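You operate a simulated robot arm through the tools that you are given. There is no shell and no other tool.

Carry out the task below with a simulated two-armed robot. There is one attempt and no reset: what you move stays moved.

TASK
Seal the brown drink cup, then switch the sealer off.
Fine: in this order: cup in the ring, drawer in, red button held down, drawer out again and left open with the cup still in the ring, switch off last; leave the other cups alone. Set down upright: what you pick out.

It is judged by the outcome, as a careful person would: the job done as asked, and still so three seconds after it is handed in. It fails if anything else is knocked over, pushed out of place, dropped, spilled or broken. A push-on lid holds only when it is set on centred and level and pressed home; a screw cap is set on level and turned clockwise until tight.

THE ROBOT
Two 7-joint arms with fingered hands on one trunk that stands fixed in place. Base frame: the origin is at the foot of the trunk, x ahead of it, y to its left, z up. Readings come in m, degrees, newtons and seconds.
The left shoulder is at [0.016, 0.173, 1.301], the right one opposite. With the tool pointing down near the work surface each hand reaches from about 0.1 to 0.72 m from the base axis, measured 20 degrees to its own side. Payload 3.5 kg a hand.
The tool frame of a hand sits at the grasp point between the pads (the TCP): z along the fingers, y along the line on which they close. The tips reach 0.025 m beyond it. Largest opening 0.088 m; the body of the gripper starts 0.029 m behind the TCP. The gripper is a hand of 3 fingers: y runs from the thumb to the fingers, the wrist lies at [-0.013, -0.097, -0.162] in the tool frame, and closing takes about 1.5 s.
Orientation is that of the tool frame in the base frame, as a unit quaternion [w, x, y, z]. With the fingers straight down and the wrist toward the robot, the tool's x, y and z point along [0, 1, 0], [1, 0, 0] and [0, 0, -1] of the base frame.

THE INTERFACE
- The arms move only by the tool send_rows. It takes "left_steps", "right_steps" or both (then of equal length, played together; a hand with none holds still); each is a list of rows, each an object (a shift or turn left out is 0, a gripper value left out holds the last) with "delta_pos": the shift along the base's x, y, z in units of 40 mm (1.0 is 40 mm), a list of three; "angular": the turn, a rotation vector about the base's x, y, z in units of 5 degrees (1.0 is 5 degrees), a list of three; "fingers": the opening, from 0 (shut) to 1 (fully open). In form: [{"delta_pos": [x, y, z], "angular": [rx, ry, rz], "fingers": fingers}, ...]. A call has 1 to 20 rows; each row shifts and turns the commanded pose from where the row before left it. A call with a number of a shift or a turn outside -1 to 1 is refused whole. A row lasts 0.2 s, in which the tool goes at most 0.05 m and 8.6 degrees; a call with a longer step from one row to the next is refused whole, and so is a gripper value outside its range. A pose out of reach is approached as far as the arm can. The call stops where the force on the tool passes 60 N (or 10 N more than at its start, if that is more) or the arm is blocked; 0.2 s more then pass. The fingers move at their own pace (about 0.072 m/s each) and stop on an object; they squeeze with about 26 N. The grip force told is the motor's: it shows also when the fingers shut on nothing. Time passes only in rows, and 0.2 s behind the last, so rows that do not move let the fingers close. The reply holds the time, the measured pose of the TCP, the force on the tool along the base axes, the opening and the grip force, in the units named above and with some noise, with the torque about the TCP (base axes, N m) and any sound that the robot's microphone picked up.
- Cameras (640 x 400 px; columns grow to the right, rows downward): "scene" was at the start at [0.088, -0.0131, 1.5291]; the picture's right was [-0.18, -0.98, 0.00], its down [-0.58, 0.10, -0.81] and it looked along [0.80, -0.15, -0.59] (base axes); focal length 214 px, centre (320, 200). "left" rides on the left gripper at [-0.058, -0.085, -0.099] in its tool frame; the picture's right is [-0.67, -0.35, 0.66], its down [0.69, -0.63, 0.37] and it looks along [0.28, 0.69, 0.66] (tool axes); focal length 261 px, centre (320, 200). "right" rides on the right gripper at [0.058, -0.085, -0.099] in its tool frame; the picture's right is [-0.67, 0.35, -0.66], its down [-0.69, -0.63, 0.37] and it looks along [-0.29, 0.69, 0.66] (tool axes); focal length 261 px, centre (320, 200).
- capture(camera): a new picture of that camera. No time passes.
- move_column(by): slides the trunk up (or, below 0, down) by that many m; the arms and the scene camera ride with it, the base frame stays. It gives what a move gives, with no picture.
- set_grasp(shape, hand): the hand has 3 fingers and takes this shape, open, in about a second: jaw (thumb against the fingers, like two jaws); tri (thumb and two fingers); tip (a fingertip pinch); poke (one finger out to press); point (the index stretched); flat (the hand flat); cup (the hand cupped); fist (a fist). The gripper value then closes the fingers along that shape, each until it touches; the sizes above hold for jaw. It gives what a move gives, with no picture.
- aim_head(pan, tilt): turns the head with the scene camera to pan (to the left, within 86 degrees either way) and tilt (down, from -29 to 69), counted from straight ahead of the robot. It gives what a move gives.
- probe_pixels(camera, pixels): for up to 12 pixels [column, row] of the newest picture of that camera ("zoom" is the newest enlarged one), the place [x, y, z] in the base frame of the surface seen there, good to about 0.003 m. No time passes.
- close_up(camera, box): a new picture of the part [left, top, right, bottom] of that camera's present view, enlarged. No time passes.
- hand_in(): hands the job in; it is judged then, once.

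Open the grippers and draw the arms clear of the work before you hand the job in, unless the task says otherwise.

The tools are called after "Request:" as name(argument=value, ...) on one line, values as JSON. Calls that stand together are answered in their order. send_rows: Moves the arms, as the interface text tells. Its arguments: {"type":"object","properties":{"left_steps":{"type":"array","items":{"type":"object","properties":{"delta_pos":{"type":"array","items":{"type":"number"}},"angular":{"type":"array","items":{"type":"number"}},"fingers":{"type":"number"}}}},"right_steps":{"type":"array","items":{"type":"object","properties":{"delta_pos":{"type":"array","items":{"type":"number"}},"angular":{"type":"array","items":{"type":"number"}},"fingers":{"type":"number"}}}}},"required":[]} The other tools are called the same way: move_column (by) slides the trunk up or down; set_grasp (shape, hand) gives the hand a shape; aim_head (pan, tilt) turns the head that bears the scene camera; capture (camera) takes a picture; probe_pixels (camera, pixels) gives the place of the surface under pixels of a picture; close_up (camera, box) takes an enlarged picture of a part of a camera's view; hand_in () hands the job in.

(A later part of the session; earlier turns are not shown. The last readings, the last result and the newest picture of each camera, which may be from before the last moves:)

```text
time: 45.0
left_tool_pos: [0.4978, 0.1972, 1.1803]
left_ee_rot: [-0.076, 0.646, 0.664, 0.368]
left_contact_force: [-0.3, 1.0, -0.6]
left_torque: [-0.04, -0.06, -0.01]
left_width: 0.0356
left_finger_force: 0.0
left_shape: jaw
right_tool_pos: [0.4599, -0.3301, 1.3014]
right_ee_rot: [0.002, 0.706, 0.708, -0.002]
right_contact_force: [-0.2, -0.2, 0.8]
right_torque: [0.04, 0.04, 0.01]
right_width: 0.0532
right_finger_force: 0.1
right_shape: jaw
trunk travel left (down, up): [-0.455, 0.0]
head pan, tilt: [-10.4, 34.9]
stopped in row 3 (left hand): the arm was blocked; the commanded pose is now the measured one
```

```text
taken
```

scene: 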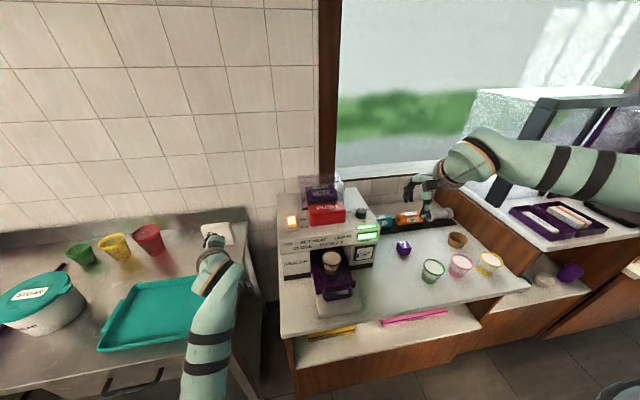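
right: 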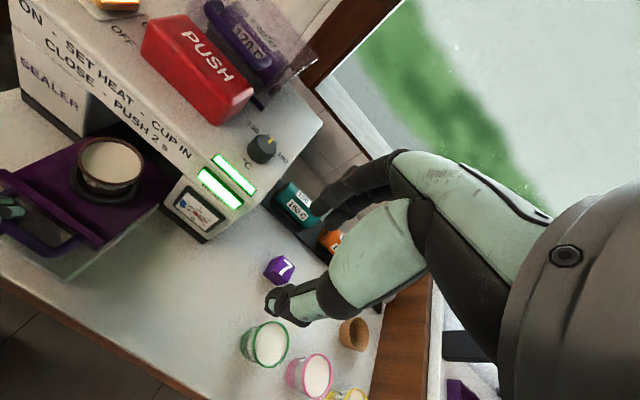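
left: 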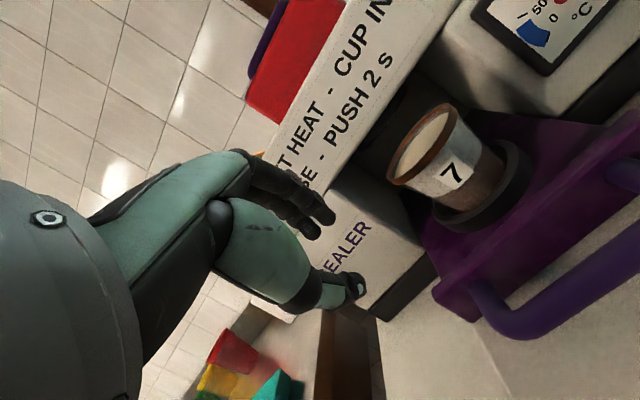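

The hand swings outward safely over the left table. I aim the head left and down to see the elbow and what blocks it.

Request:
aim_head(pan=30, tilt=60)

Request:
capture(camera="scene")

```text
time: 46.0
left_tool_pos: [0.4973, 0.1968, 1.1812]
left_ee_rot: [-0.077, 0.647, 0.664, 0.367]
left_contact_force: [0.8, 0.0, -0.6]
left_torque: [0.0, -0.01, -0.04]
left_width: 0.0353
left_finger_force: 0.1
left_shape: jaw
right_tool_pos: [0.4605, -0.3304, 1.3018]
right_ee_rot: [0.003, 0.706, 0.708, -0.002]
right_contact_force: [0.5, -0.4, -0.9]
right_torque: [-0.02, -0.01, 0.0]
right_width: 0.0529
right_finger_force: 0.1
right_shape: jaw
trunk travel left (down, up): [-0.455, 0.0]
head pan, tilt: [30.0, 60.0]
```

```text
taken
```

scene: 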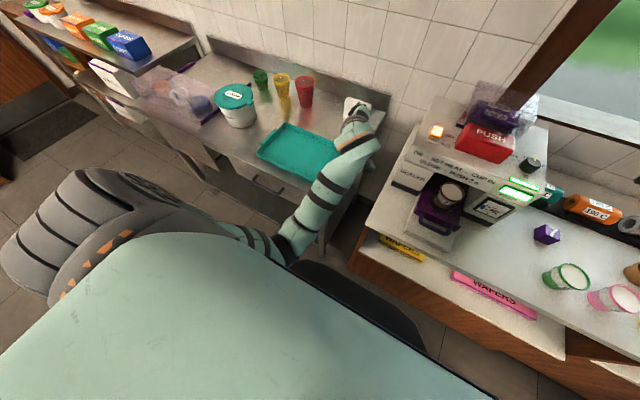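

The elbow is tucked in front of the chest, which blocks it. I move the hand further left, forward and up so the elbow can swing clear of the chest.

Request:
send_rows(left_steps=[{"delta_pos": [0.2, 0.5, 0.2]}, {"delta_pos": [0.2, 0.5, 0.2]}, {"delta_pos": [0.2, 0.5, 0.2]}, {"delta_pos": [0.1, 0.5, 0.3]}, {}])

Request:
capture(camera="scene")

```text
time: 47.2
left_tool_pos: [0.5253, 0.2744, 1.2165]
left_ee_rot: [-0.075, 0.647, 0.664, 0.367]
left_contact_force: [-0.4, -0.8, -0.6]
left_torque: [-0.02, 0.0, -0.02]
left_width: 0.0352
left_finger_force: 0.0
left_shape: jaw
right_tool_pos: [0.4605, -0.3314, 1.3017]
right_ee_rot: [0.002, 0.706, 0.708, -0.001]
right_contact_force: [0.3, -0.1, 0.3]
right_torque: [0.0, -0.02, 0.02]
right_width: 0.053
right_finger_force: 0.0
right_shape: jaw
trunk travel left (down, up): [-0.455, 0.0]
head pan, tilt: [30.0, 60.0]
```

```text
taken
```

scene: 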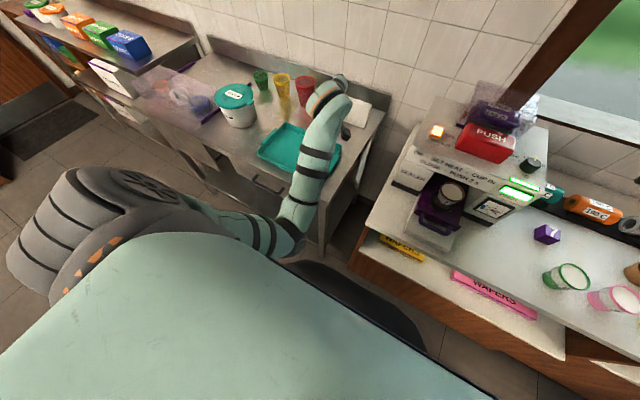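

Now the arm follows commands again. I raise further while turning the hand back to vertical.

Request:
send_rows(left_steps=[{"delta_pos": [-0.05, 0.08, 0.5], "angular": [-0.815, 0.54, -0.03]}, {"delta_pos": [-0.05, 0.08, 0.5], "angular": [-0.815, 0.54, -0.03]}, {"delta_pos": [-0.05, 0.08, 0.5], "angular": [-0.815, 0.54, -0.03]}, {"delta_pos": [-0.05, 0.08, 0.5], "angular": [-0.815, 0.54, -0.03]}, {"delta_pos": [-0.05, 0.08, 0.5], "angular": [-0.815, 0.54, -0.03]}, {"delta_pos": [-0.05, 0.08, 0.5], "angular": [-0.815, 0.54, -0.03]}, {"delta_pos": [-0.05, 0.08, 0.5], "angular": [-0.815, 0.54, -0.03]}, {"delta_pos": [-0.05, 0.08, 0.5], "angular": [-0.815, 0.54, -0.03]}, {"delta_pos": [-0.05, 0.08, 0.5], "angular": [-0.815, 0.54, -0.03]}, {}])

Request:
capture(camera="scene")

```text
time: 49.4
left_tool_pos: [0.507, 0.305, 1.3973]
left_ee_rot: [-0.002, 0.707, 0.707, 0.001]
left_contact_force: [0.5, 0.3, -0.3]
left_torque: [-0.01, -0.02, 0.0]
left_width: 0.0352
left_finger_force: 0.1
left_shape: jaw
right_tool_pos: [0.4602, -0.3313, 1.3018]
right_ee_rot: [0.002, 0.706, 0.708, -0.002]
right_contact_force: [-0.2, -0.3, 0.0]
right_torque: [-0.02, -0.02, -0.02]
right_width: 0.0532
right_finger_force: 0.2
right_shape: jaw
trunk travel left (down, up): [-0.455, 0.0]
head pan, tilt: [30.0, 60.0]
```

```text
taken
```

scene: 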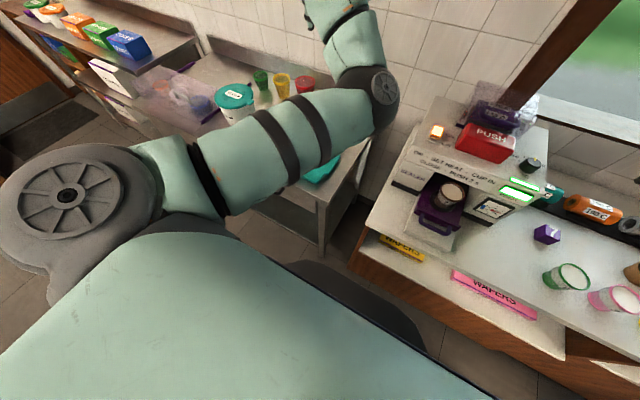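

The left hand is back to vertical and clear. I turn the head to the sealer and re-measure drawer, handle and base top.

Request:
aim_head(pan=-12, tilt=48)

Request:
capture(camera="scene")

Request:
close_up(camera="scene", box=[270, 150, 390, 240])

```text
time: 50.5
left_tool_pos: [0.5056, 0.3034, 1.3964]
left_ee_rot: [-0.002, 0.706, 0.708, 0.0]
left_contact_force: [0.9, 0.0, -0.7]
left_torque: [-0.02, 0.02, 0.01]
left_width: 0.0355
left_finger_force: 0.1
left_shape: jaw
right_tool_pos: [0.4609, -0.3306, 1.3005]
right_ee_rot: [0.002, 0.706, 0.708, -0.001]
right_contact_force: [0.3, -0.1, 0.0]
right_torque: [0.0, -0.02, 0.0]
right_width: 0.0534
right_finger_force: 0.0
right_shape: jaw
trunk travel left (down, up): [-0.455, 0.0]
head pan, tilt: [-12.0, 48.0]
```

```text
taken
```

scene: 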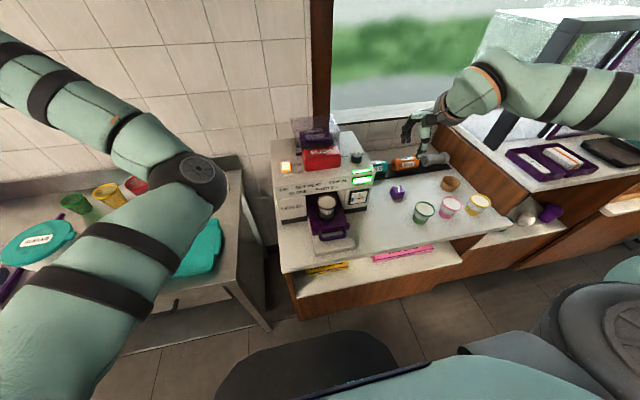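

```text
4.44 times, centred on (330, 195) of scene
```

zoom: 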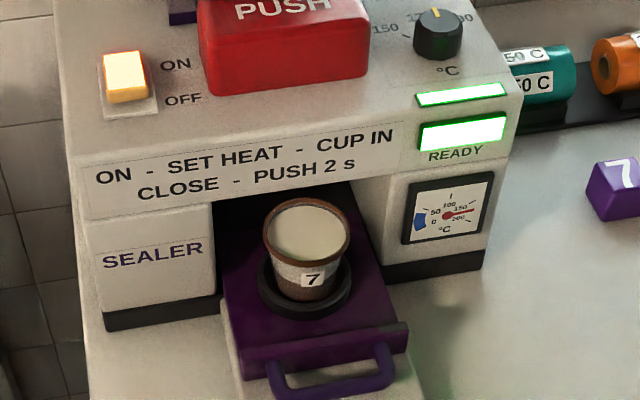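

The cup is still upright in the ring, drawer partly in. I probe the bar, plate and the fixed base top.

Request:
probe_pixels(camera="zoom", pixels=[[330, 386], [300, 390], [370, 378], [330, 345], [242, 350], [405, 328], [310, 255], [420, 390], [258, 392], [325, 365], [232, 380], [400, 350]])

Request:
close_up(camera="scene", box=[290, 200, 380, 270])

```text
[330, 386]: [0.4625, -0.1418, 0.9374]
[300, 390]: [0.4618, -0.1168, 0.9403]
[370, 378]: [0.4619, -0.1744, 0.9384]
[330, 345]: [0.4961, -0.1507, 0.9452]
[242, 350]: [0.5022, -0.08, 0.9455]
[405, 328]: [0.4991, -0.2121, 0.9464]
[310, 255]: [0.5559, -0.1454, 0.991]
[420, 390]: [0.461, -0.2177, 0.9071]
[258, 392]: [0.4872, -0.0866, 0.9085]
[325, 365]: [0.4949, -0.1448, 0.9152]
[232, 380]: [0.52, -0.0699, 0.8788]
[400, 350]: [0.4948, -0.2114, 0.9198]
```

```text
5.71 times, centred on (335, 235) of scene
```

zoom: 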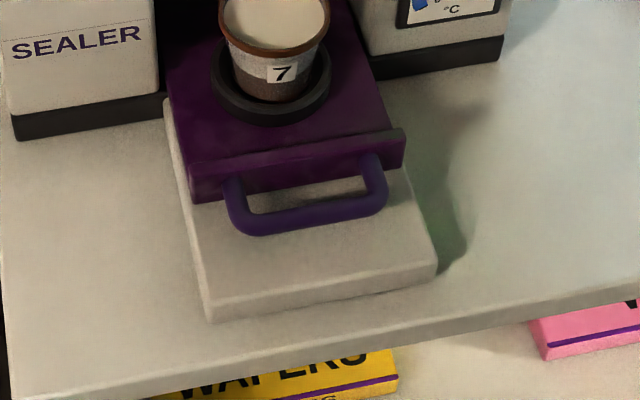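

Bar is now at x≈0.466, plate 0.495, base top z≈0.908, so tips must stay above 0.912. I check where the parked left elbow is before using the right arm.

Request:
probe_pixels(camera="scene", pixels=[[205, 185], [225, 185], [150, 240], [80, 110], [130, 150], [210, 210]])

```text
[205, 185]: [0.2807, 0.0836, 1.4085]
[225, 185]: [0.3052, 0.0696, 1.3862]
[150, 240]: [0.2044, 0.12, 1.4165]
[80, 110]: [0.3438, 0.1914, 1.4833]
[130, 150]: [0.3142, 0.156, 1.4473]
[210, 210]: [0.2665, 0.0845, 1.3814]
```

The left elbow at (0.29,0.08,1.39) is out of the way. I bring the right hand down on the right side of the drawer, fingers closing, to (0.46,-0.30,0.99).

Request:
send_rows(right_steps=[{"delta_pos": [0, 0.094, -0.97], "fingers": 0}, {"delta_pos": [0, 0.094, -0.97]}, {"delta_pos": [0, 0.094, -0.97]}, {"delta_pos": [0, 0.094, -0.97]}, {"delta_pos": [0, 0.094, -0.97]}, {"delta_pos": [0, 0.094, -0.97]}, {"delta_pos": [0, 0.094, -0.97]}, {"delta_pos": [0, 0.094, -0.97]}, {}])

Request:
capture(camera="right")

Request:
capture(camera="scene")

```text
time: 52.5
left_tool_pos: [0.5065, 0.3053, 1.3964]
left_ee_rot: [-0.002, 0.706, 0.708, 0.002]
left_contact_force: [0.1, 0.4, 0.5]
left_torque: [-0.03, -0.01, 0.01]
left_width: 0.0356
left_finger_force: 0.1
left_shape: jaw
right_tool_pos: [0.4589, -0.3094, 1.0107]
right_ee_rot: [0.001, 0.706, 0.709, -0.001]
right_contact_force: [0.2, -0.2, 0.3]
right_torque: [0.01, -0.03, -0.03]
right_width: 0.0
right_finger_force: 26.5
right_shape: jaw
right hand out of reach, approached as far as the arm can: row 8
trunk travel left (down, up): [-0.455, 0.0]
head pan, tilt: [-12.0, 48.0]
```

```text
taken
```

right: 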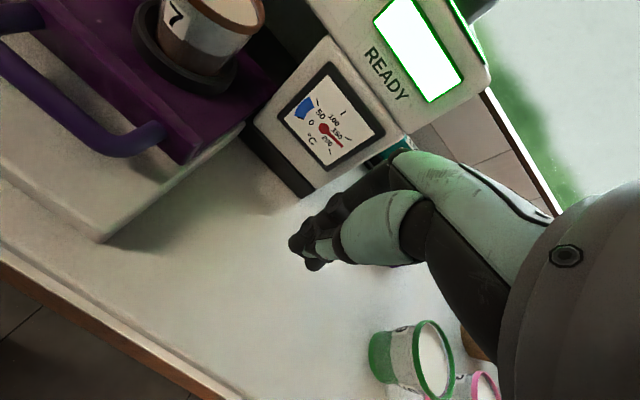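

```text
taken
```

scene: 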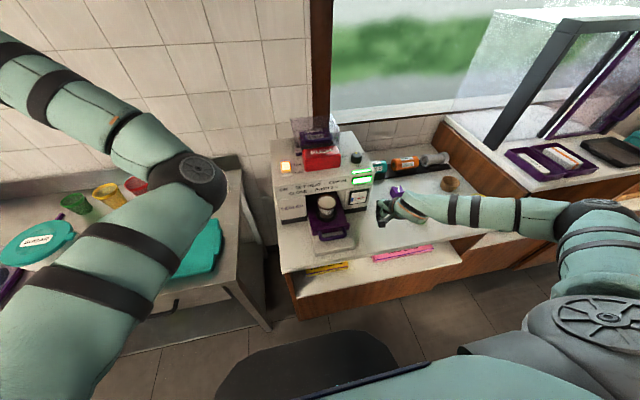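

Yaw 0 is at the wrist's limit here since the forearm comes from the right; yawing the hand (wrist toward the right) will help. I raise a bit and yaw +45° about z.

Request:
send_rows(right_steps=[{"delta_pos": [0, 0, 0.25], "angular": [0, 0, 1]}, {"delta_pos": [0, 0, 0.25], "angular": [0, 0, 1]}, {"delta_pos": [0, 0, 0.25], "angular": [0, 0, 1]}, {"delta_pos": [0, 0, 0.25], "angular": [0, 0, 1]}, {"delta_pos": [0, 0, 0.25], "angular": [0, 0, 1]}, {"delta_pos": [0, 0, 0.25], "angular": [0, 0, 1]}, {"delta_pos": [0, 0, 0.25], "angular": [0, 0, 1]}, {"delta_pos": [0, 0, 0.25], "angular": [0, 0, 1]}, {"delta_pos": [0, 0, 0.25], "angular": [0, 0, 1]}, {}])

Request:
set_grasp(hand="right", shape="poke")

Request:
capture(camera="right")

Request:
capture(camera="scene")

```text
time: 54.7
left_tool_pos: [0.5066, 0.3033, 1.3974]
left_ee_rot: [-0.003, 0.707, 0.707, 0.001]
left_contact_force: [0.6, 1.0, -0.2]
left_torque: [-0.01, 0.0, 0.04]
left_width: 0.0353
left_finger_force: 0.1
left_shape: jaw
right_tool_pos: [0.4575, -0.3057, 1.0964]
right_ee_rot: [0.003, 0.38, 0.925, 0.0]
right_contact_force: [0.3, 1.3, -0.8]
right_torque: [0.01, 0.0, 0.01]
right_width: 0.0004
right_finger_force: 26.2
right_shape: jaw
right hand out of reach, approached as far as the arm can: row 7, 8
trunk travel left (down, up): [-0.455, 0.0]
head pan, tilt: [-12.0, 48.0]
```

```text
time: 55.6
left_tool_pos: [0.5078, 0.3048, 1.396]
left_ee_rot: [-0.003, 0.706, 0.708, 0.001]
left_contact_force: [0.6, -0.1, 0.3]
left_torque: [0.0, -0.01, 0.02]
left_width: 0.0354
left_finger_force: 0.0
left_shape: jaw
right_tool_pos: [0.4591, -0.3046, 1.0963]
right_ee_rot: [0.002, 0.381, 0.925, -0.002]
right_contact_force: [0.2, -0.4, -0.1]
right_torque: [0.01, 0.0, -0.02]
right_width: 0.0001
right_finger_force: 0.0
right_shape: poke
trunk travel left (down, up): [-0.455, 0.0]
head pan, tilt: [-12.0, 48.0]
```

```text
taken
```

right: 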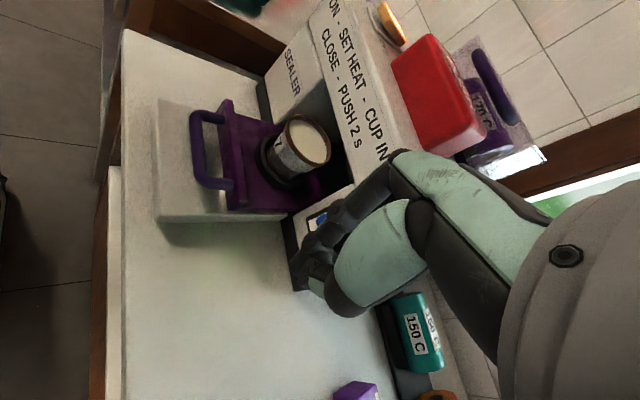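

```text
taken
```

scene: 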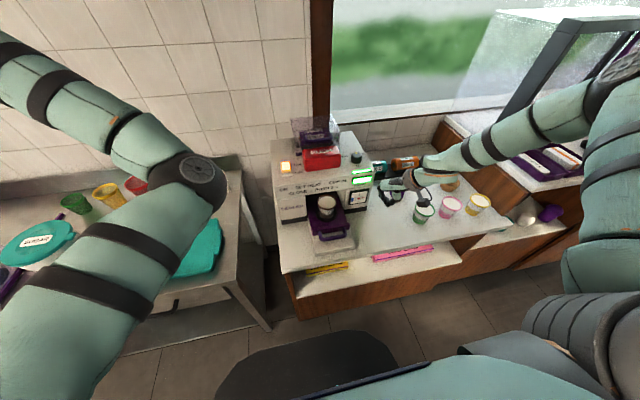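

The hand yawed 45° and took the poke shape. I zoom in on the fingers to see which one is extended and where its tip is.

Request:
close_up(camera="right", box=[260, 130, 480, 330])

Request:
close_up(camera="scene", box=[360, 150, 460, 230])

```text
2.00 times, centred on (370, 230) of right
```

zoom: 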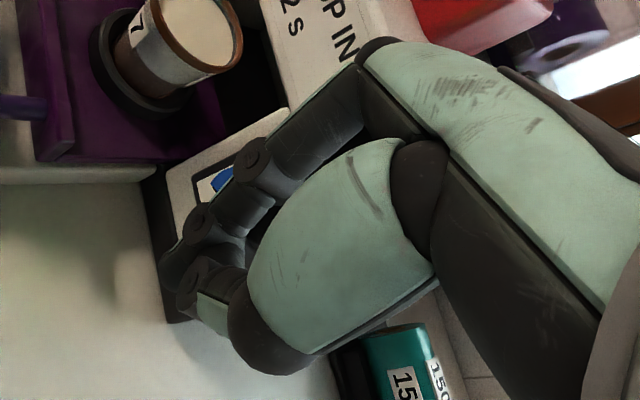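

```text
5.00 times, centred on (410, 190) of scene
```

zoom: 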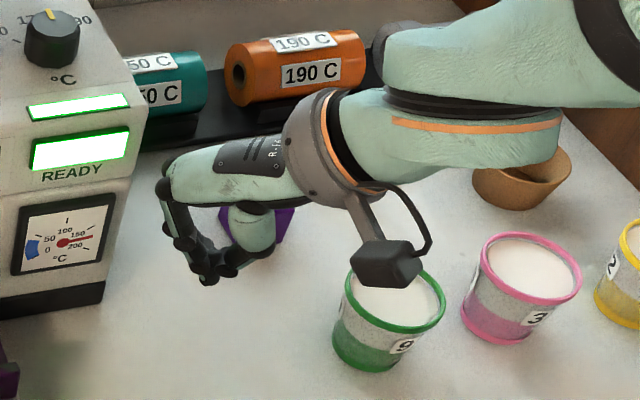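

I probe the tips in this zoom to get the poke fingertip relative to the TCP.

Request:
probe_pixels(camera="zoom", pixels=[[207, 278], [196, 262], [215, 270], [232, 268], [178, 235], [165, 190], [240, 245]])

Request:
probe_pixels(camera="right", pixels=[[345, 262], [355, 280], [362, 272], [372, 288], [375, 255], [395, 215], [380, 240]])

```text
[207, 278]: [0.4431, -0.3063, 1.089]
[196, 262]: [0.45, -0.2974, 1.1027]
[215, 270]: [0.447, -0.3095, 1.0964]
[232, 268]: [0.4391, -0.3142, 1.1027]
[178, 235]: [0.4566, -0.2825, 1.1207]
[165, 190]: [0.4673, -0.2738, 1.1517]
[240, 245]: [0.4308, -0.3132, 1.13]
```

```text
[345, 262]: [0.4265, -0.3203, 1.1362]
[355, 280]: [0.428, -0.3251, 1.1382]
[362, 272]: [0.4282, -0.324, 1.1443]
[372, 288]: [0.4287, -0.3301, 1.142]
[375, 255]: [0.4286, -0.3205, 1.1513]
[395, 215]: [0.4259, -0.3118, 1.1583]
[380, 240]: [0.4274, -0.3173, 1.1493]
```

Poke bunches the fingertips; I try the "point" shape (index stretched), which may suit hooking the handle.

Request:
set_grasp(hand="right", shape="point")

Request:
close_up(camera="right", box=[200, 100, 520, 360])

Request:
close_up(camera="scene", box=[360, 150, 460, 230])

```text
time: 56.5
left_tool_pos: [0.5075, 0.3051, 1.3973]
left_ee_rot: [-0.003, 0.706, 0.708, 0.002]
left_contact_force: [0.5, -0.2, 0.4]
left_torque: [0.0, -0.02, -0.01]
left_width: 0.0353
left_finger_force: 0.1
left_shape: jaw
right_tool_pos: [0.4587, -0.3041, 1.0958]
right_ee_rot: [0.003, 0.381, 0.925, -0.001]
right_contact_force: [0.5, -1.1, -0.5]
right_torque: [0.02, 0.0, 0.01]
right_width: 0.0
right_finger_force: 0.1
right_shape: point
trunk travel left (down, up): [-0.455, 0.0]
head pan, tilt: [-12.0, 48.0]
```

```text
1.54 times, centred on (360, 230) of right
```

zoom: 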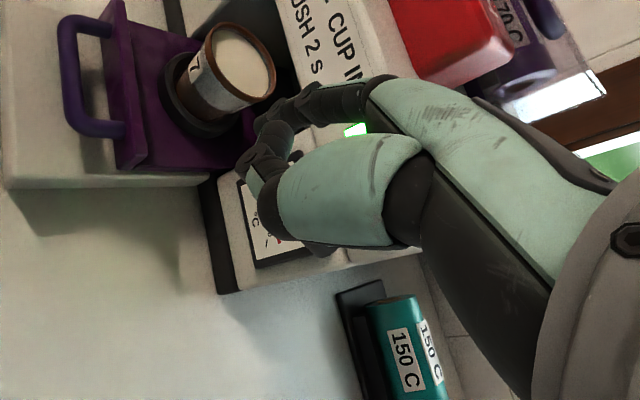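

```text
5.00 times, centred on (410, 190) of scene
```

zoom: 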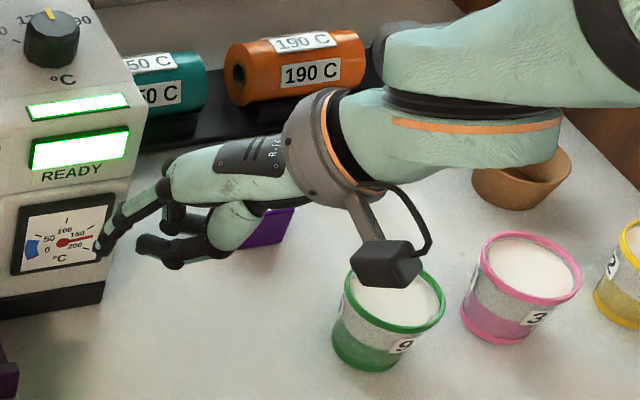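

In "point" the index stretches out clearly alone. I probe its base and tip to learn its direction.

Request:
probe_pixels(camera="zoom", pixels=[[165, 190], [150, 200], [130, 215], [115, 230], [103, 245], [100, 252], [145, 245], [170, 262]])

Request:
capture(camera="right")

```text
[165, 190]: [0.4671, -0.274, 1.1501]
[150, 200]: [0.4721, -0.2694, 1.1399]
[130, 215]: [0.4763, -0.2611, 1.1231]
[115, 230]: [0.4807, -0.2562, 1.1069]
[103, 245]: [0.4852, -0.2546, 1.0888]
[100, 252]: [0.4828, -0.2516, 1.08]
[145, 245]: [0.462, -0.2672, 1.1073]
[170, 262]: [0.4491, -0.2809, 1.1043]
```

```text
taken
```

right: 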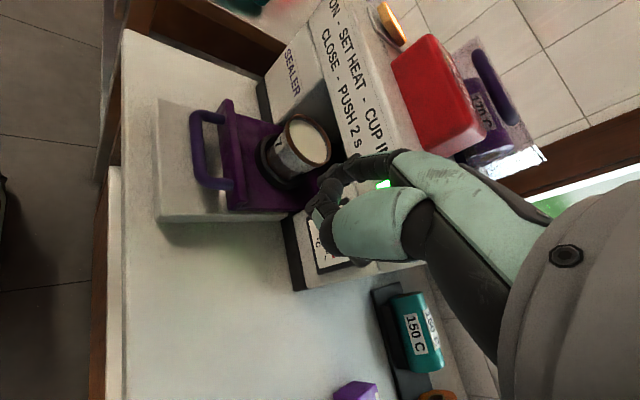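

The index runs ~21° off the tool axis and its tip reaches 3–4 cm past the curled fingers, good for hooking and pressing. I set yaw to 30° and tilt 21° so the index points straight down.

Request:
send_rows(right_steps=[{"angular": [0, 0, -1]}, {"angular": [0, 0, -1]}, {"angular": [0, 0, -1]}, {"angular": [-0.42, 0.727, 0]}, {"angular": [-0.42, 0.727, 0]}, {"angular": [-0.42, 0.727, 0]}, {"angular": [-0.42, 0.727, 0]}, {"angular": [-0.42, 0.727, 0]}, {}])

Request:
capture(camera="scene")

Request:
close_up(camera="scene", box=[360, 150, 460, 230])

Request:
capture(camera="right")

```text
time: 58.5
left_tool_pos: [0.5076, 0.3038, 1.3967]
left_ee_rot: [-0.002, 0.706, 0.708, 0.001]
left_contact_force: [-0.2, 0.0, 0.4]
left_torque: [0.04, -0.01, 0.0]
left_width: 0.0355
left_finger_force: 0.0
left_shape: jaw
right_tool_pos: [0.4586, -0.3057, 1.0957]
right_ee_rot: [-0.052, 0.496, 0.861, -0.096]
right_contact_force: [-0.1, -0.1, -0.4]
right_torque: [-0.01, -0.03, -0.01]
right_width: 0.0
right_finger_force: 0.0
right_shape: point
right hand out of reach, approached as far as the arm can: row 7, 8
trunk travel left (down, up): [-0.455, 0.0]
head pan, tilt: [-12.0, 48.0]
```

```text
taken
```

scene: 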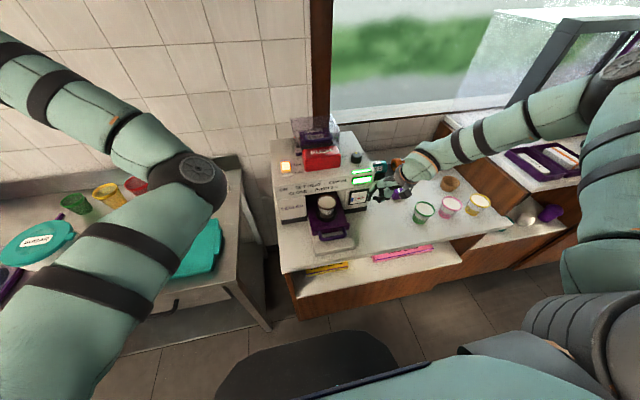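

```text
5.00 times, centred on (410, 190) of scene
```

zoom: 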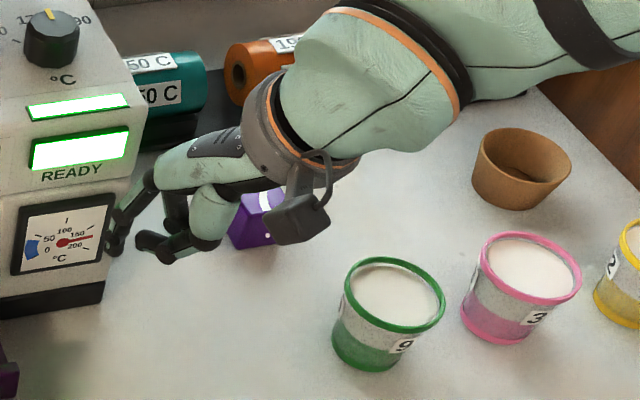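

```text
taken
```

right: 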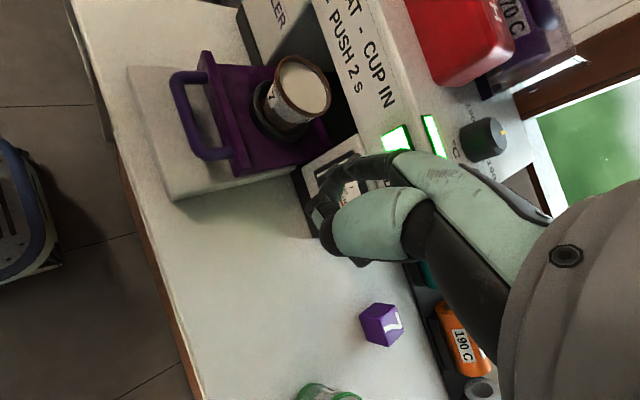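

The wrist allows about 12.5° of tilt here, which leaves the index leaning only ~9°, good enough. I probe the index tip and curled fingers in this pose.

Request:
probe_pixels(camera="zoom", pixels=[[112, 250], [118, 238], [108, 232], [128, 210], [140, 195], [152, 178], [175, 258], [145, 240], [185, 225], [210, 240]])

Request:
close_up(camera="right", box=[270, 130, 430, 290])

```text
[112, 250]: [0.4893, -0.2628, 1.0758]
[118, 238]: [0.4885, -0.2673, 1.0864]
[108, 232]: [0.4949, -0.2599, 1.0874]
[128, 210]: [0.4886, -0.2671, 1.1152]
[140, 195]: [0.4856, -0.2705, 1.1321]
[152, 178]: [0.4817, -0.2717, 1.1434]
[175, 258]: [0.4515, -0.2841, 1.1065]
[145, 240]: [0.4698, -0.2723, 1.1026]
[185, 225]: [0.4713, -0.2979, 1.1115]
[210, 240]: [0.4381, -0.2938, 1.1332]
```

```text
2.50 times, centred on (350, 210) of right
```

zoom: 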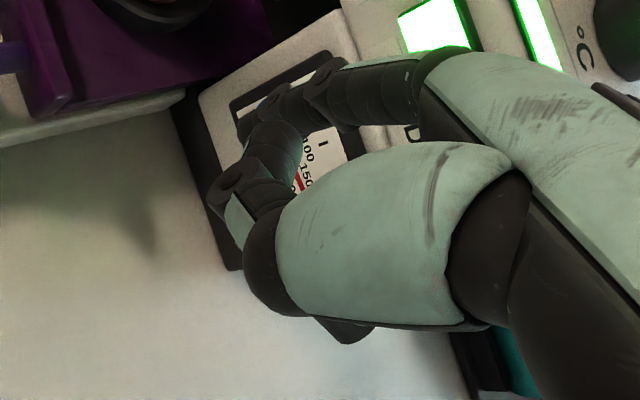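

Index tip sits at TCP+(0.034,0.043,-0.025). I move it in front of the handle bar at a safe height (tip about (0.44,-0.148,1.005)).

Request:
send_rows(right_steps=[{"delta_pos": [-0.33, 0.71, -0.4]}, {"delta_pos": [-0.33, 0.71, -0.4]}, {"delta_pos": [-0.33, 0.71, -0.4]}, {"delta_pos": [-0.33, 0.71, -0.4]}, {}])

Request:
capture(camera="scene")

Request:
close_up(camera="scene", box=[270, 170, 400, 260])

```text
time: 59.7
left_tool_pos: [0.5079, 0.3057, 1.3965]
left_ee_rot: [-0.003, 0.707, 0.708, 0.001]
left_contact_force: [0.6, 0.7, -0.4]
left_torque: [0.03, 0.02, 0.03]
left_width: 0.0351
left_finger_force: 0.0
left_shape: jaw
right_tool_pos: [0.4059, -0.1906, 1.0321]
right_ee_rot: [-0.053, 0.496, 0.861, -0.096]
right_contact_force: [0.2, 0.3, 0.4]
right_torque: [-0.01, 0.04, 0.01]
right_width: 0.0001
right_finger_force: 0.0
right_shape: point
trunk travel left (down, up): [-0.455, 0.0]
head pan, tilt: [-12.0, 48.0]
```

```text
taken
```

scene: 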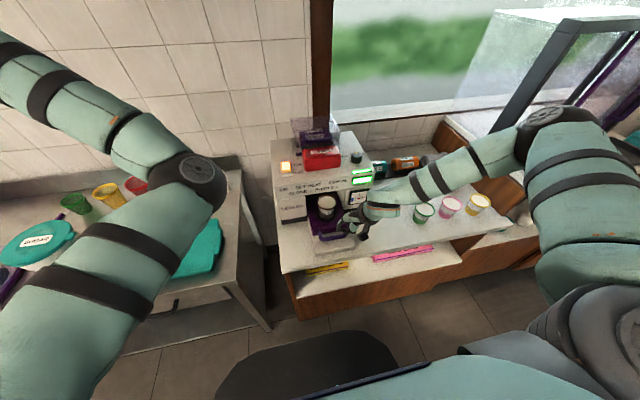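

```text
4.44 times, centred on (335, 215) of scene
```

zoom: 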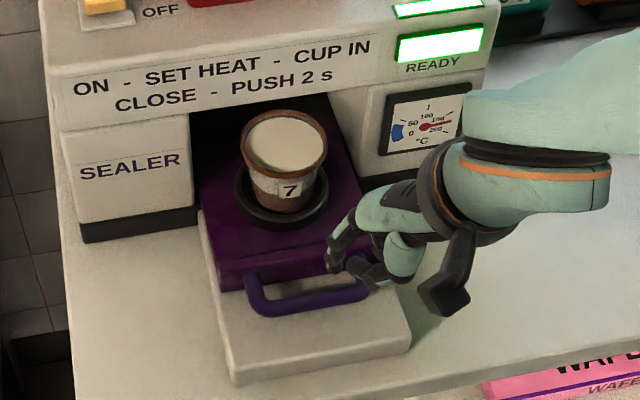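

The pose is reachable. I probe the index tip's current location relative to the bar.

Request:
probe_pixels(camera="zoom", pixels=[[333, 268], [330, 255], [338, 240], [350, 220], [352, 268], [370, 280], [300, 303], [365, 285], [275, 308]])

Request:
capture(camera="right")

```text
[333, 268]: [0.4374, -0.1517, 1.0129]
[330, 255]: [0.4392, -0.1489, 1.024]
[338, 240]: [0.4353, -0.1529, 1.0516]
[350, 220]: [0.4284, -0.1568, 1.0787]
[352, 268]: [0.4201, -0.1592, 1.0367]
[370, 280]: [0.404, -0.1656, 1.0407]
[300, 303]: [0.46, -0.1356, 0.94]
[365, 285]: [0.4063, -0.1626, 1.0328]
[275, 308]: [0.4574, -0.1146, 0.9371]
```

```text
taken
```

right: 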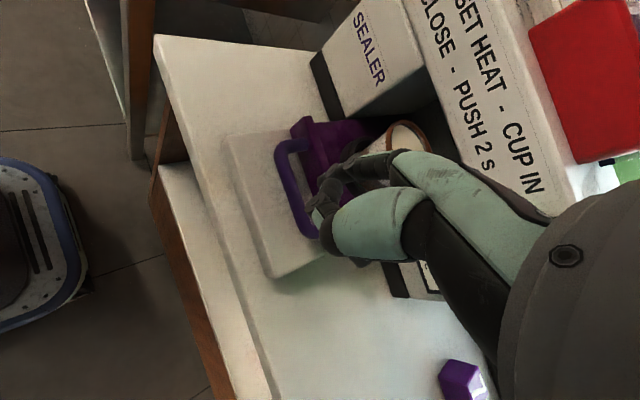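

Tip is ~2 cm in front of the bar. I lower 9 cm straight down so the tip is beside the bar at z≈0.918, just above the base.

Request:
send_rows(right_steps=[{"delta_pos": [-0.05, 0, -0.45]}, {"delta_pos": [-0.05, 0, -0.45]}, {"delta_pos": [0, 0, -0.45]}, {"delta_pos": [0, 0, -0.45]}, {"delta_pos": [0, 0, -0.4]}, {}])

Request:
close_up(camera="scene", box=[280, 180, 390, 260])

Request:
close_up(camera="right", box=[200, 80, 440, 290])

```text
time: 61.1
left_tool_pos: [0.5069, 0.3044, 1.3968]
left_ee_rot: [-0.002, 0.707, 0.707, 0.001]
left_contact_force: [-0.2, -0.4, -0.3]
left_torque: [-0.03, 0.0, 0.0]
left_width: 0.0353
left_finger_force: 0.1
left_shape: jaw
right_tool_pos: [0.4009, -0.19, 0.9435]
right_ee_rot: [-0.053, 0.497, 0.861, -0.097]
right_contact_force: [-1.0, 0.0, -0.7]
right_torque: [-0.03, 0.01, 0.0]
right_width: 0.0
right_finger_force: 0.0
right_shape: point
trunk travel left (down, up): [-0.455, 0.0]
head pan, tilt: [-12.0, 48.0]
```

```text
5.00 times, centred on (335, 220) of scene
```

zoom: 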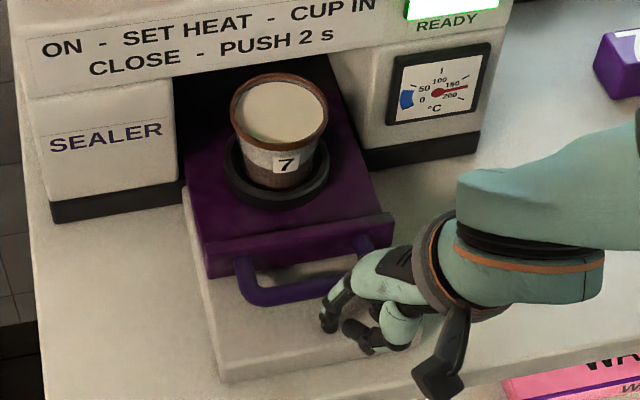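

```text
1.90 times, centred on (320, 185) of right
```

zoom: 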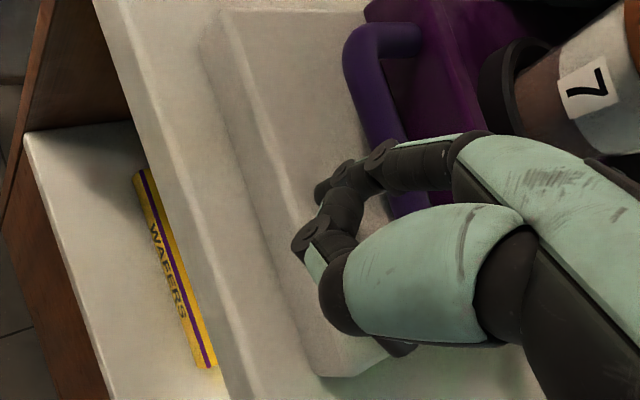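

The index is just in front of the bar with no contact. I push +x gently, 6 cm first.

Request:
send_rows(right_steps=[{"delta_pos": [0.1, 0, 0]}, {"delta_pos": [0.15, 0, 0]}, {"delta_pos": [0.15, 0, 0]}, {"delta_pos": [0.2, 0, 0]}, {"delta_pos": [0.2, 0, 0]}, {"delta_pos": [0.2, 0, 0]}, {"delta_pos": [0.2, 0, 0]}, {"delta_pos": [0.15, 0, 0]}, {"delta_pos": [0.1, 0, 0]}, {}])

Request:
close_up(camera="scene", box=[280, 180, 390, 260])

```text
time: 63.3
left_tool_pos: [0.5062, 0.3042, 1.3968]
left_ee_rot: [-0.003, 0.707, 0.707, 0.001]
left_contact_force: [-0.3, 0.1, 0.1]
left_torque: [-0.01, 0.03, 0.03]
left_width: 0.0352
left_finger_force: 0.1
left_shape: jaw
right_tool_pos: [0.4599, -0.1915, 0.9449]
right_ee_rot: [-0.053, 0.496, 0.861, -0.096]
right_contact_force: [-0.1, 0.1, -0.6]
right_torque: [-0.02, 0.0, -0.02]
right_width: 0.0806
right_finger_force: 0.1
right_shape: point
trunk travel left (down, up): [-0.455, 0.0]
head pan, tilt: [-12.0, 48.0]
```

```text
5.00 times, centred on (335, 220) of scene
```

zoom: 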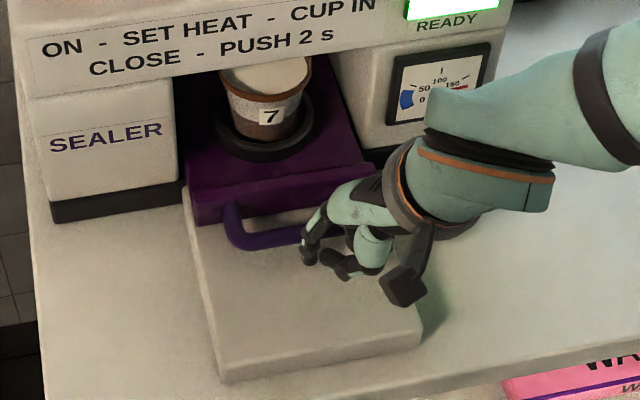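

The drawer moves in smoothly. I push another 3 cm.

Request:
send_rows(right_steps=[{"delta_pos": [0.1, 0, 0]}, {"delta_pos": [0.15, 0, 0]}, {"delta_pos": [0.2, 0, 0]}, {"delta_pos": [0.15, 0, 0]}, {"delta_pos": [0.15, 0, 0]}, {}])

Request:
close_up(camera="scene", box=[280, 180, 390, 260])

```text
time: 64.7
left_tool_pos: [0.5068, 0.3041, 1.3969]
left_ee_rot: [-0.003, 0.707, 0.707, 0.001]
left_contact_force: [-1.2, 0.9, -0.7]
left_torque: [0.01, -0.06, 0.0]
left_width: 0.0353
left_finger_force: 0.1
left_shape: jaw
right_tool_pos: [0.4896, -0.1909, 0.9443]
right_ee_rot: [-0.053, 0.496, 0.861, -0.096]
right_contact_force: [-0.4, -1.3, -0.5]
right_torque: [0.0, -0.01, 0.0]
right_width: 0.0805
right_finger_force: 0.0
right_shape: point
trunk travel left (down, up): [-0.455, 0.0]
head pan, tilt: [-12.0, 48.0]
```

```text
5.00 times, centred on (335, 220) of scene
```

zoom: 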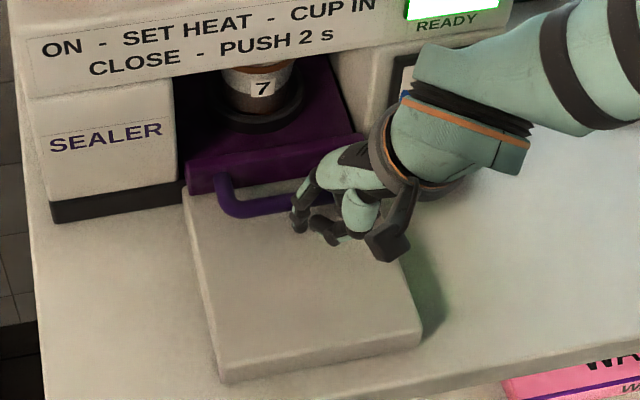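

The cup is entering under the head cleanly. I continue pushing in small steps until the stop is felt.

Request:
send_rows(right_steps=[{"delta_pos": [0.1, 0, 0]}, {"delta_pos": [0.15, 0, 0]}, {"delta_pos": [0.15, 0, 0]}, {"delta_pos": [0.15, 0, 0]}, {"delta_pos": [0.15, 0, 0]}, {}])

Request:
close_up(camera="scene", box=[280, 170, 390, 250])

```text
time: 66.1
left_tool_pos: [0.5034, 0.3041, 1.3982]
left_ee_rot: [0.001, 0.706, 0.708, 0.002]
left_contact_force: [-0.2, -0.2, -0.5]
left_torque: [0.0, 0.0, -0.02]
left_width: 0.0351
left_finger_force: 0.1
left_shape: jaw
right_tool_pos: [0.5131, -0.1904, 0.9453]
right_ee_rot: [-0.052, 0.495, 0.862, -0.095]
right_contact_force: [-17.1, 1.9, 4.6]
right_torque: [0.15, 0.12, 0.62]
right_width: 0.0807
right_finger_force: 0.0
right_shape: point
trunk travel left (down, up): [-0.455, 0.0]
head pan, tilt: [-12.0, 48.0]
```

```text
5.00 times, centred on (335, 210) of scene
```

zoom: 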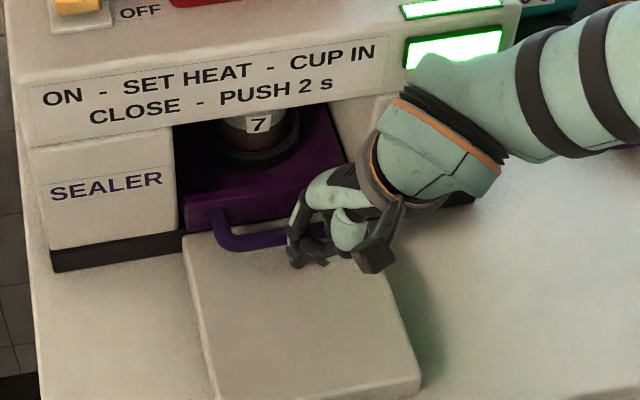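

A −17 N reaction at the index indicates an end stop. I probe the plate against the machine front to see if the drawer is fully in.

Request:
probe_pixels(camera="zoom", pixels=[[200, 218], [195, 208], [260, 210], [120, 250], [120, 180], [265, 242], [240, 244], [258, 125], [255, 160], [230, 195], [160, 240], [300, 105]])

Request:
capture(camera="right")

Request:
capture(camera="scene")

```text
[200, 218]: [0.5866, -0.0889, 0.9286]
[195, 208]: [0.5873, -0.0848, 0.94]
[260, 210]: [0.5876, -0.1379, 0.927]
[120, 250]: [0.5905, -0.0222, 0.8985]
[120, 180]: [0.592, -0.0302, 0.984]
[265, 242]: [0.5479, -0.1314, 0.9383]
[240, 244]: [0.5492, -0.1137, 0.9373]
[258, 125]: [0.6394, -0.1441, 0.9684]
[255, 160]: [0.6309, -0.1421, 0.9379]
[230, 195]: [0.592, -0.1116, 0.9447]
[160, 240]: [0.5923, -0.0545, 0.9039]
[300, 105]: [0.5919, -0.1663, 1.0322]
```

```text
taken
```

right: 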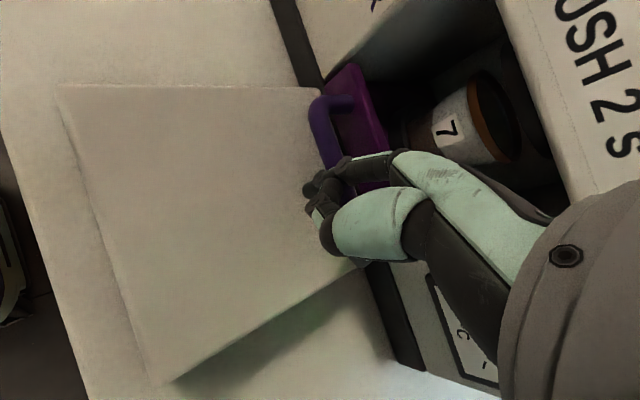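

```text
taken
```

scene: 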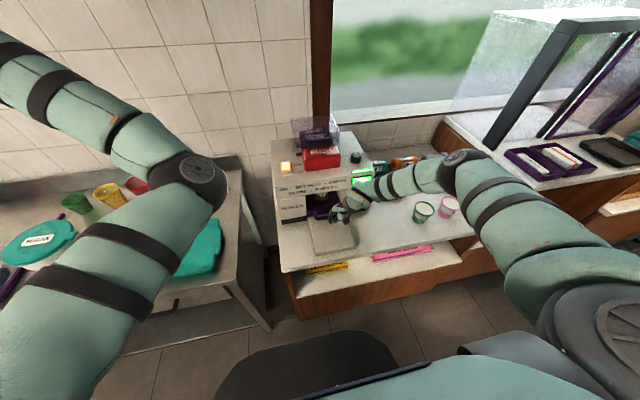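

Plate front is at x≈0.587 against the machine face 0.591, so it looks fully in. I press 4 mm more to confirm it's against the stop.

Request:
send_rows(right_steps=[{"delta_pos": [0.1, 0, 0]}, {}])

Request:
close_up(camera="scene", box=[280, 170, 390, 250])

Request:
close_up(camera="right", box=[280, 40, 560, 230])

```text
time: 66.7
left_tool_pos: [0.5028, 0.3063, 1.3983]
left_ee_rot: [-0.001, 0.706, 0.708, 0.001]
left_contact_force: [0.7, 0.8, 0.7]
left_torque: [0.01, 0.0, 0.02]
left_width: 0.0352
left_finger_force: 0.1
left_shape: jaw
right_tool_pos: [0.5179, -0.1898, 0.9464]
right_ee_rot: [-0.05, 0.495, 0.862, -0.096]
right_contact_force: [-23.6, 3.0, 1.8]
right_torque: [0.11, 0.23, 0.89]
right_width: 0.0809
right_finger_force: 0.0
right_shape: point
trunk travel left (down, up): [-0.455, 0.0]
head pan, tilt: [-12.0, 48.0]
```

```text
5.00 times, centred on (335, 210) of scene
```

zoom: 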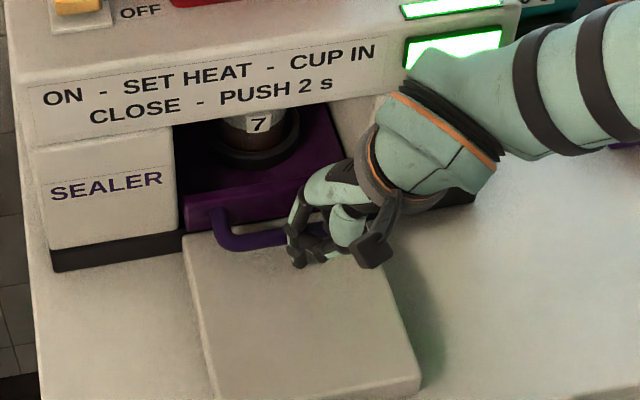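

```text
2.11 times, centred on (420, 135) of right
```

zoom: 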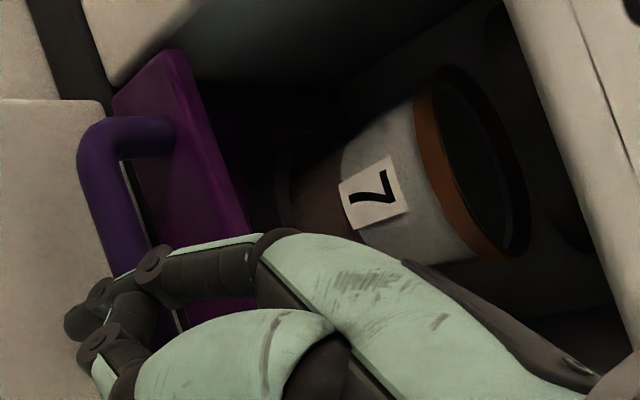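

The drawer doesn't move further (finger just flexes). I re-probe the plate to confirm, then I'll retreat.

Request:
close_up(camera="scene", box=[280, 170, 390, 250])

Request:
probe_pixels(camera="zoom", pixels=[[200, 218], [260, 210], [250, 212], [265, 242], [240, 244], [120, 180]])

```text
5.00 times, centred on (335, 210) of scene
```

zoom: 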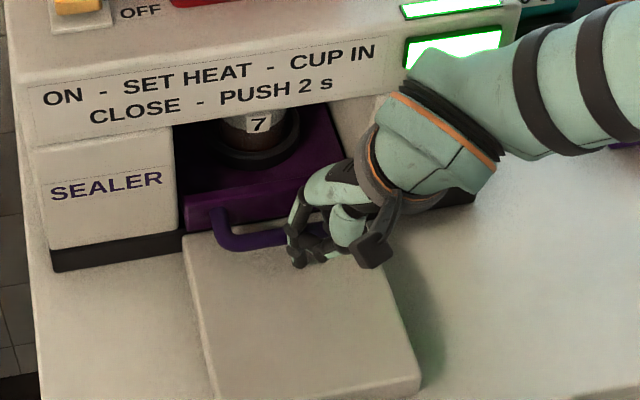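

```text
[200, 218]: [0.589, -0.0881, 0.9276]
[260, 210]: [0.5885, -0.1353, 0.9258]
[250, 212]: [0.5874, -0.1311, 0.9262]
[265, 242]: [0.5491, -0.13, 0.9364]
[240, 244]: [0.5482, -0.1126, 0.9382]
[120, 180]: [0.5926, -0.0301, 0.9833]
```

The drawer is fully home. I back the index off 3 cm and raise the hand to z≈1.25 in front of the machine.

Request:
send_rows(right_steps=[{"delta_pos": [-0.3, 0, 0]}, {"delta_pos": [-0.5, 0, 0]}, {"delta_pos": [-0.2, 0, 0.5]}, {"delta_pos": [0, 0, 0.9]}, {"delta_pos": [0, 0, 0.95]}, {"delta_pos": [0, 0, 0.95]}, {"delta_pos": [0, 0, 0.95]}, {"delta_pos": [0, 0, 0.95]}, {"delta_pos": [0, 0, 0.95]}, {"delta_pos": [0, 0, 0.95]}, {"delta_pos": [0, 0, 0.5]}, {}])

Request:
capture(camera="scene")

Request:
close_up(camera="scene", box=[260, 110, 400, 240])

```text
time: 69.3
left_tool_pos: [0.507, 0.3038, 1.3957]
left_ee_rot: [-0.003, 0.707, 0.708, 0.002]
left_contact_force: [0.6, -0.3, 0.4]
left_torque: [0.0, 0.01, 0.01]
left_width: 0.0355
left_finger_force: 0.2
left_shape: jaw
right_tool_pos: [0.4827, -0.1895, 1.25]
right_ee_rot: [-0.053, 0.496, 0.861, -0.096]
right_contact_force: [-0.2, 0.3, 0.1]
right_torque: [-0.02, -0.02, 0.01]
right_width: 0.0808
right_finger_force: 0.1
right_shape: point
trunk travel left (down, up): [-0.455, 0.0]
head pan, tilt: [-12.0, 48.0]
```

```text
taken
```

scene: 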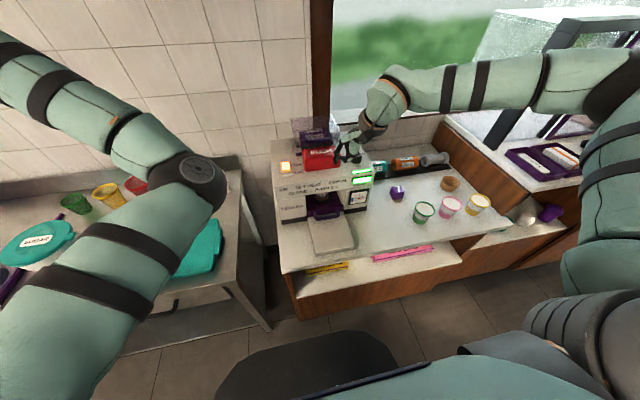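

```text
3.08 times, centred on (330, 175) of scene
```

zoom: 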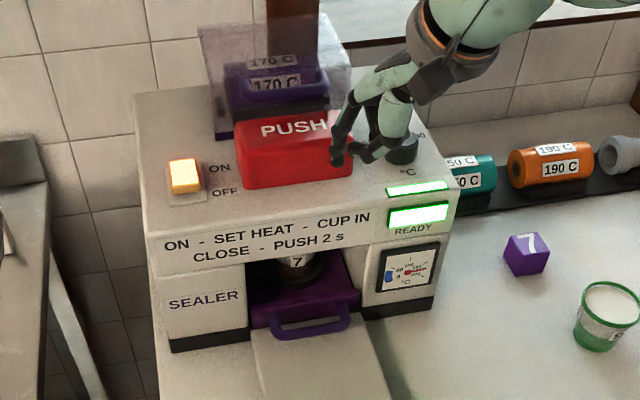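

The drawer stayed in and READY is lit. I probe the red button's top and front, and the switch.

Request:
probe_pixels(camera="zoom", pixels=[[250, 125], [290, 122], [260, 142], [300, 140], [245, 150], [290, 170], [250, 185], [300, 112], [185, 165], [185, 178], [180, 190], [205, 200]])

Request:
probe_pixels(camera="zoom", pixels=[[335, 155], [345, 125], [365, 150], [375, 95], [350, 95], [330, 125], [228, 134], [235, 105], [175, 162], [198, 160], [175, 192], [200, 190]])

```text
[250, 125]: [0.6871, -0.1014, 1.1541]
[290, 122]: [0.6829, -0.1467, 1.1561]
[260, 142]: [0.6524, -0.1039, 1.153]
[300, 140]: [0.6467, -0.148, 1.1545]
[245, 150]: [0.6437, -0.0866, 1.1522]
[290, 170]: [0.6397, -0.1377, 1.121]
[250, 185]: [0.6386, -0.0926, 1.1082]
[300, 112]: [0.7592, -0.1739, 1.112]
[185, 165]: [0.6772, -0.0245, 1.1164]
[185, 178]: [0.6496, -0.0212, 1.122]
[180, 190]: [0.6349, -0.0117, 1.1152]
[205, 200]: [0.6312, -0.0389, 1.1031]
```

```text
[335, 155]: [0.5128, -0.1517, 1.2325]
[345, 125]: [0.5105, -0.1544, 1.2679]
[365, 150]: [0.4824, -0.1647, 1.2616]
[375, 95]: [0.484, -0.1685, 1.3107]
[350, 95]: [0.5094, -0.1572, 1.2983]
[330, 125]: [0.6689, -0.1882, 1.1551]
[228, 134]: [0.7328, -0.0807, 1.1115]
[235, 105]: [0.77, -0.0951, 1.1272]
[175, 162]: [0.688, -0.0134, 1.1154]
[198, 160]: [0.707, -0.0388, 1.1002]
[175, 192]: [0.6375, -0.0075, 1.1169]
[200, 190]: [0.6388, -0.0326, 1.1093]
```

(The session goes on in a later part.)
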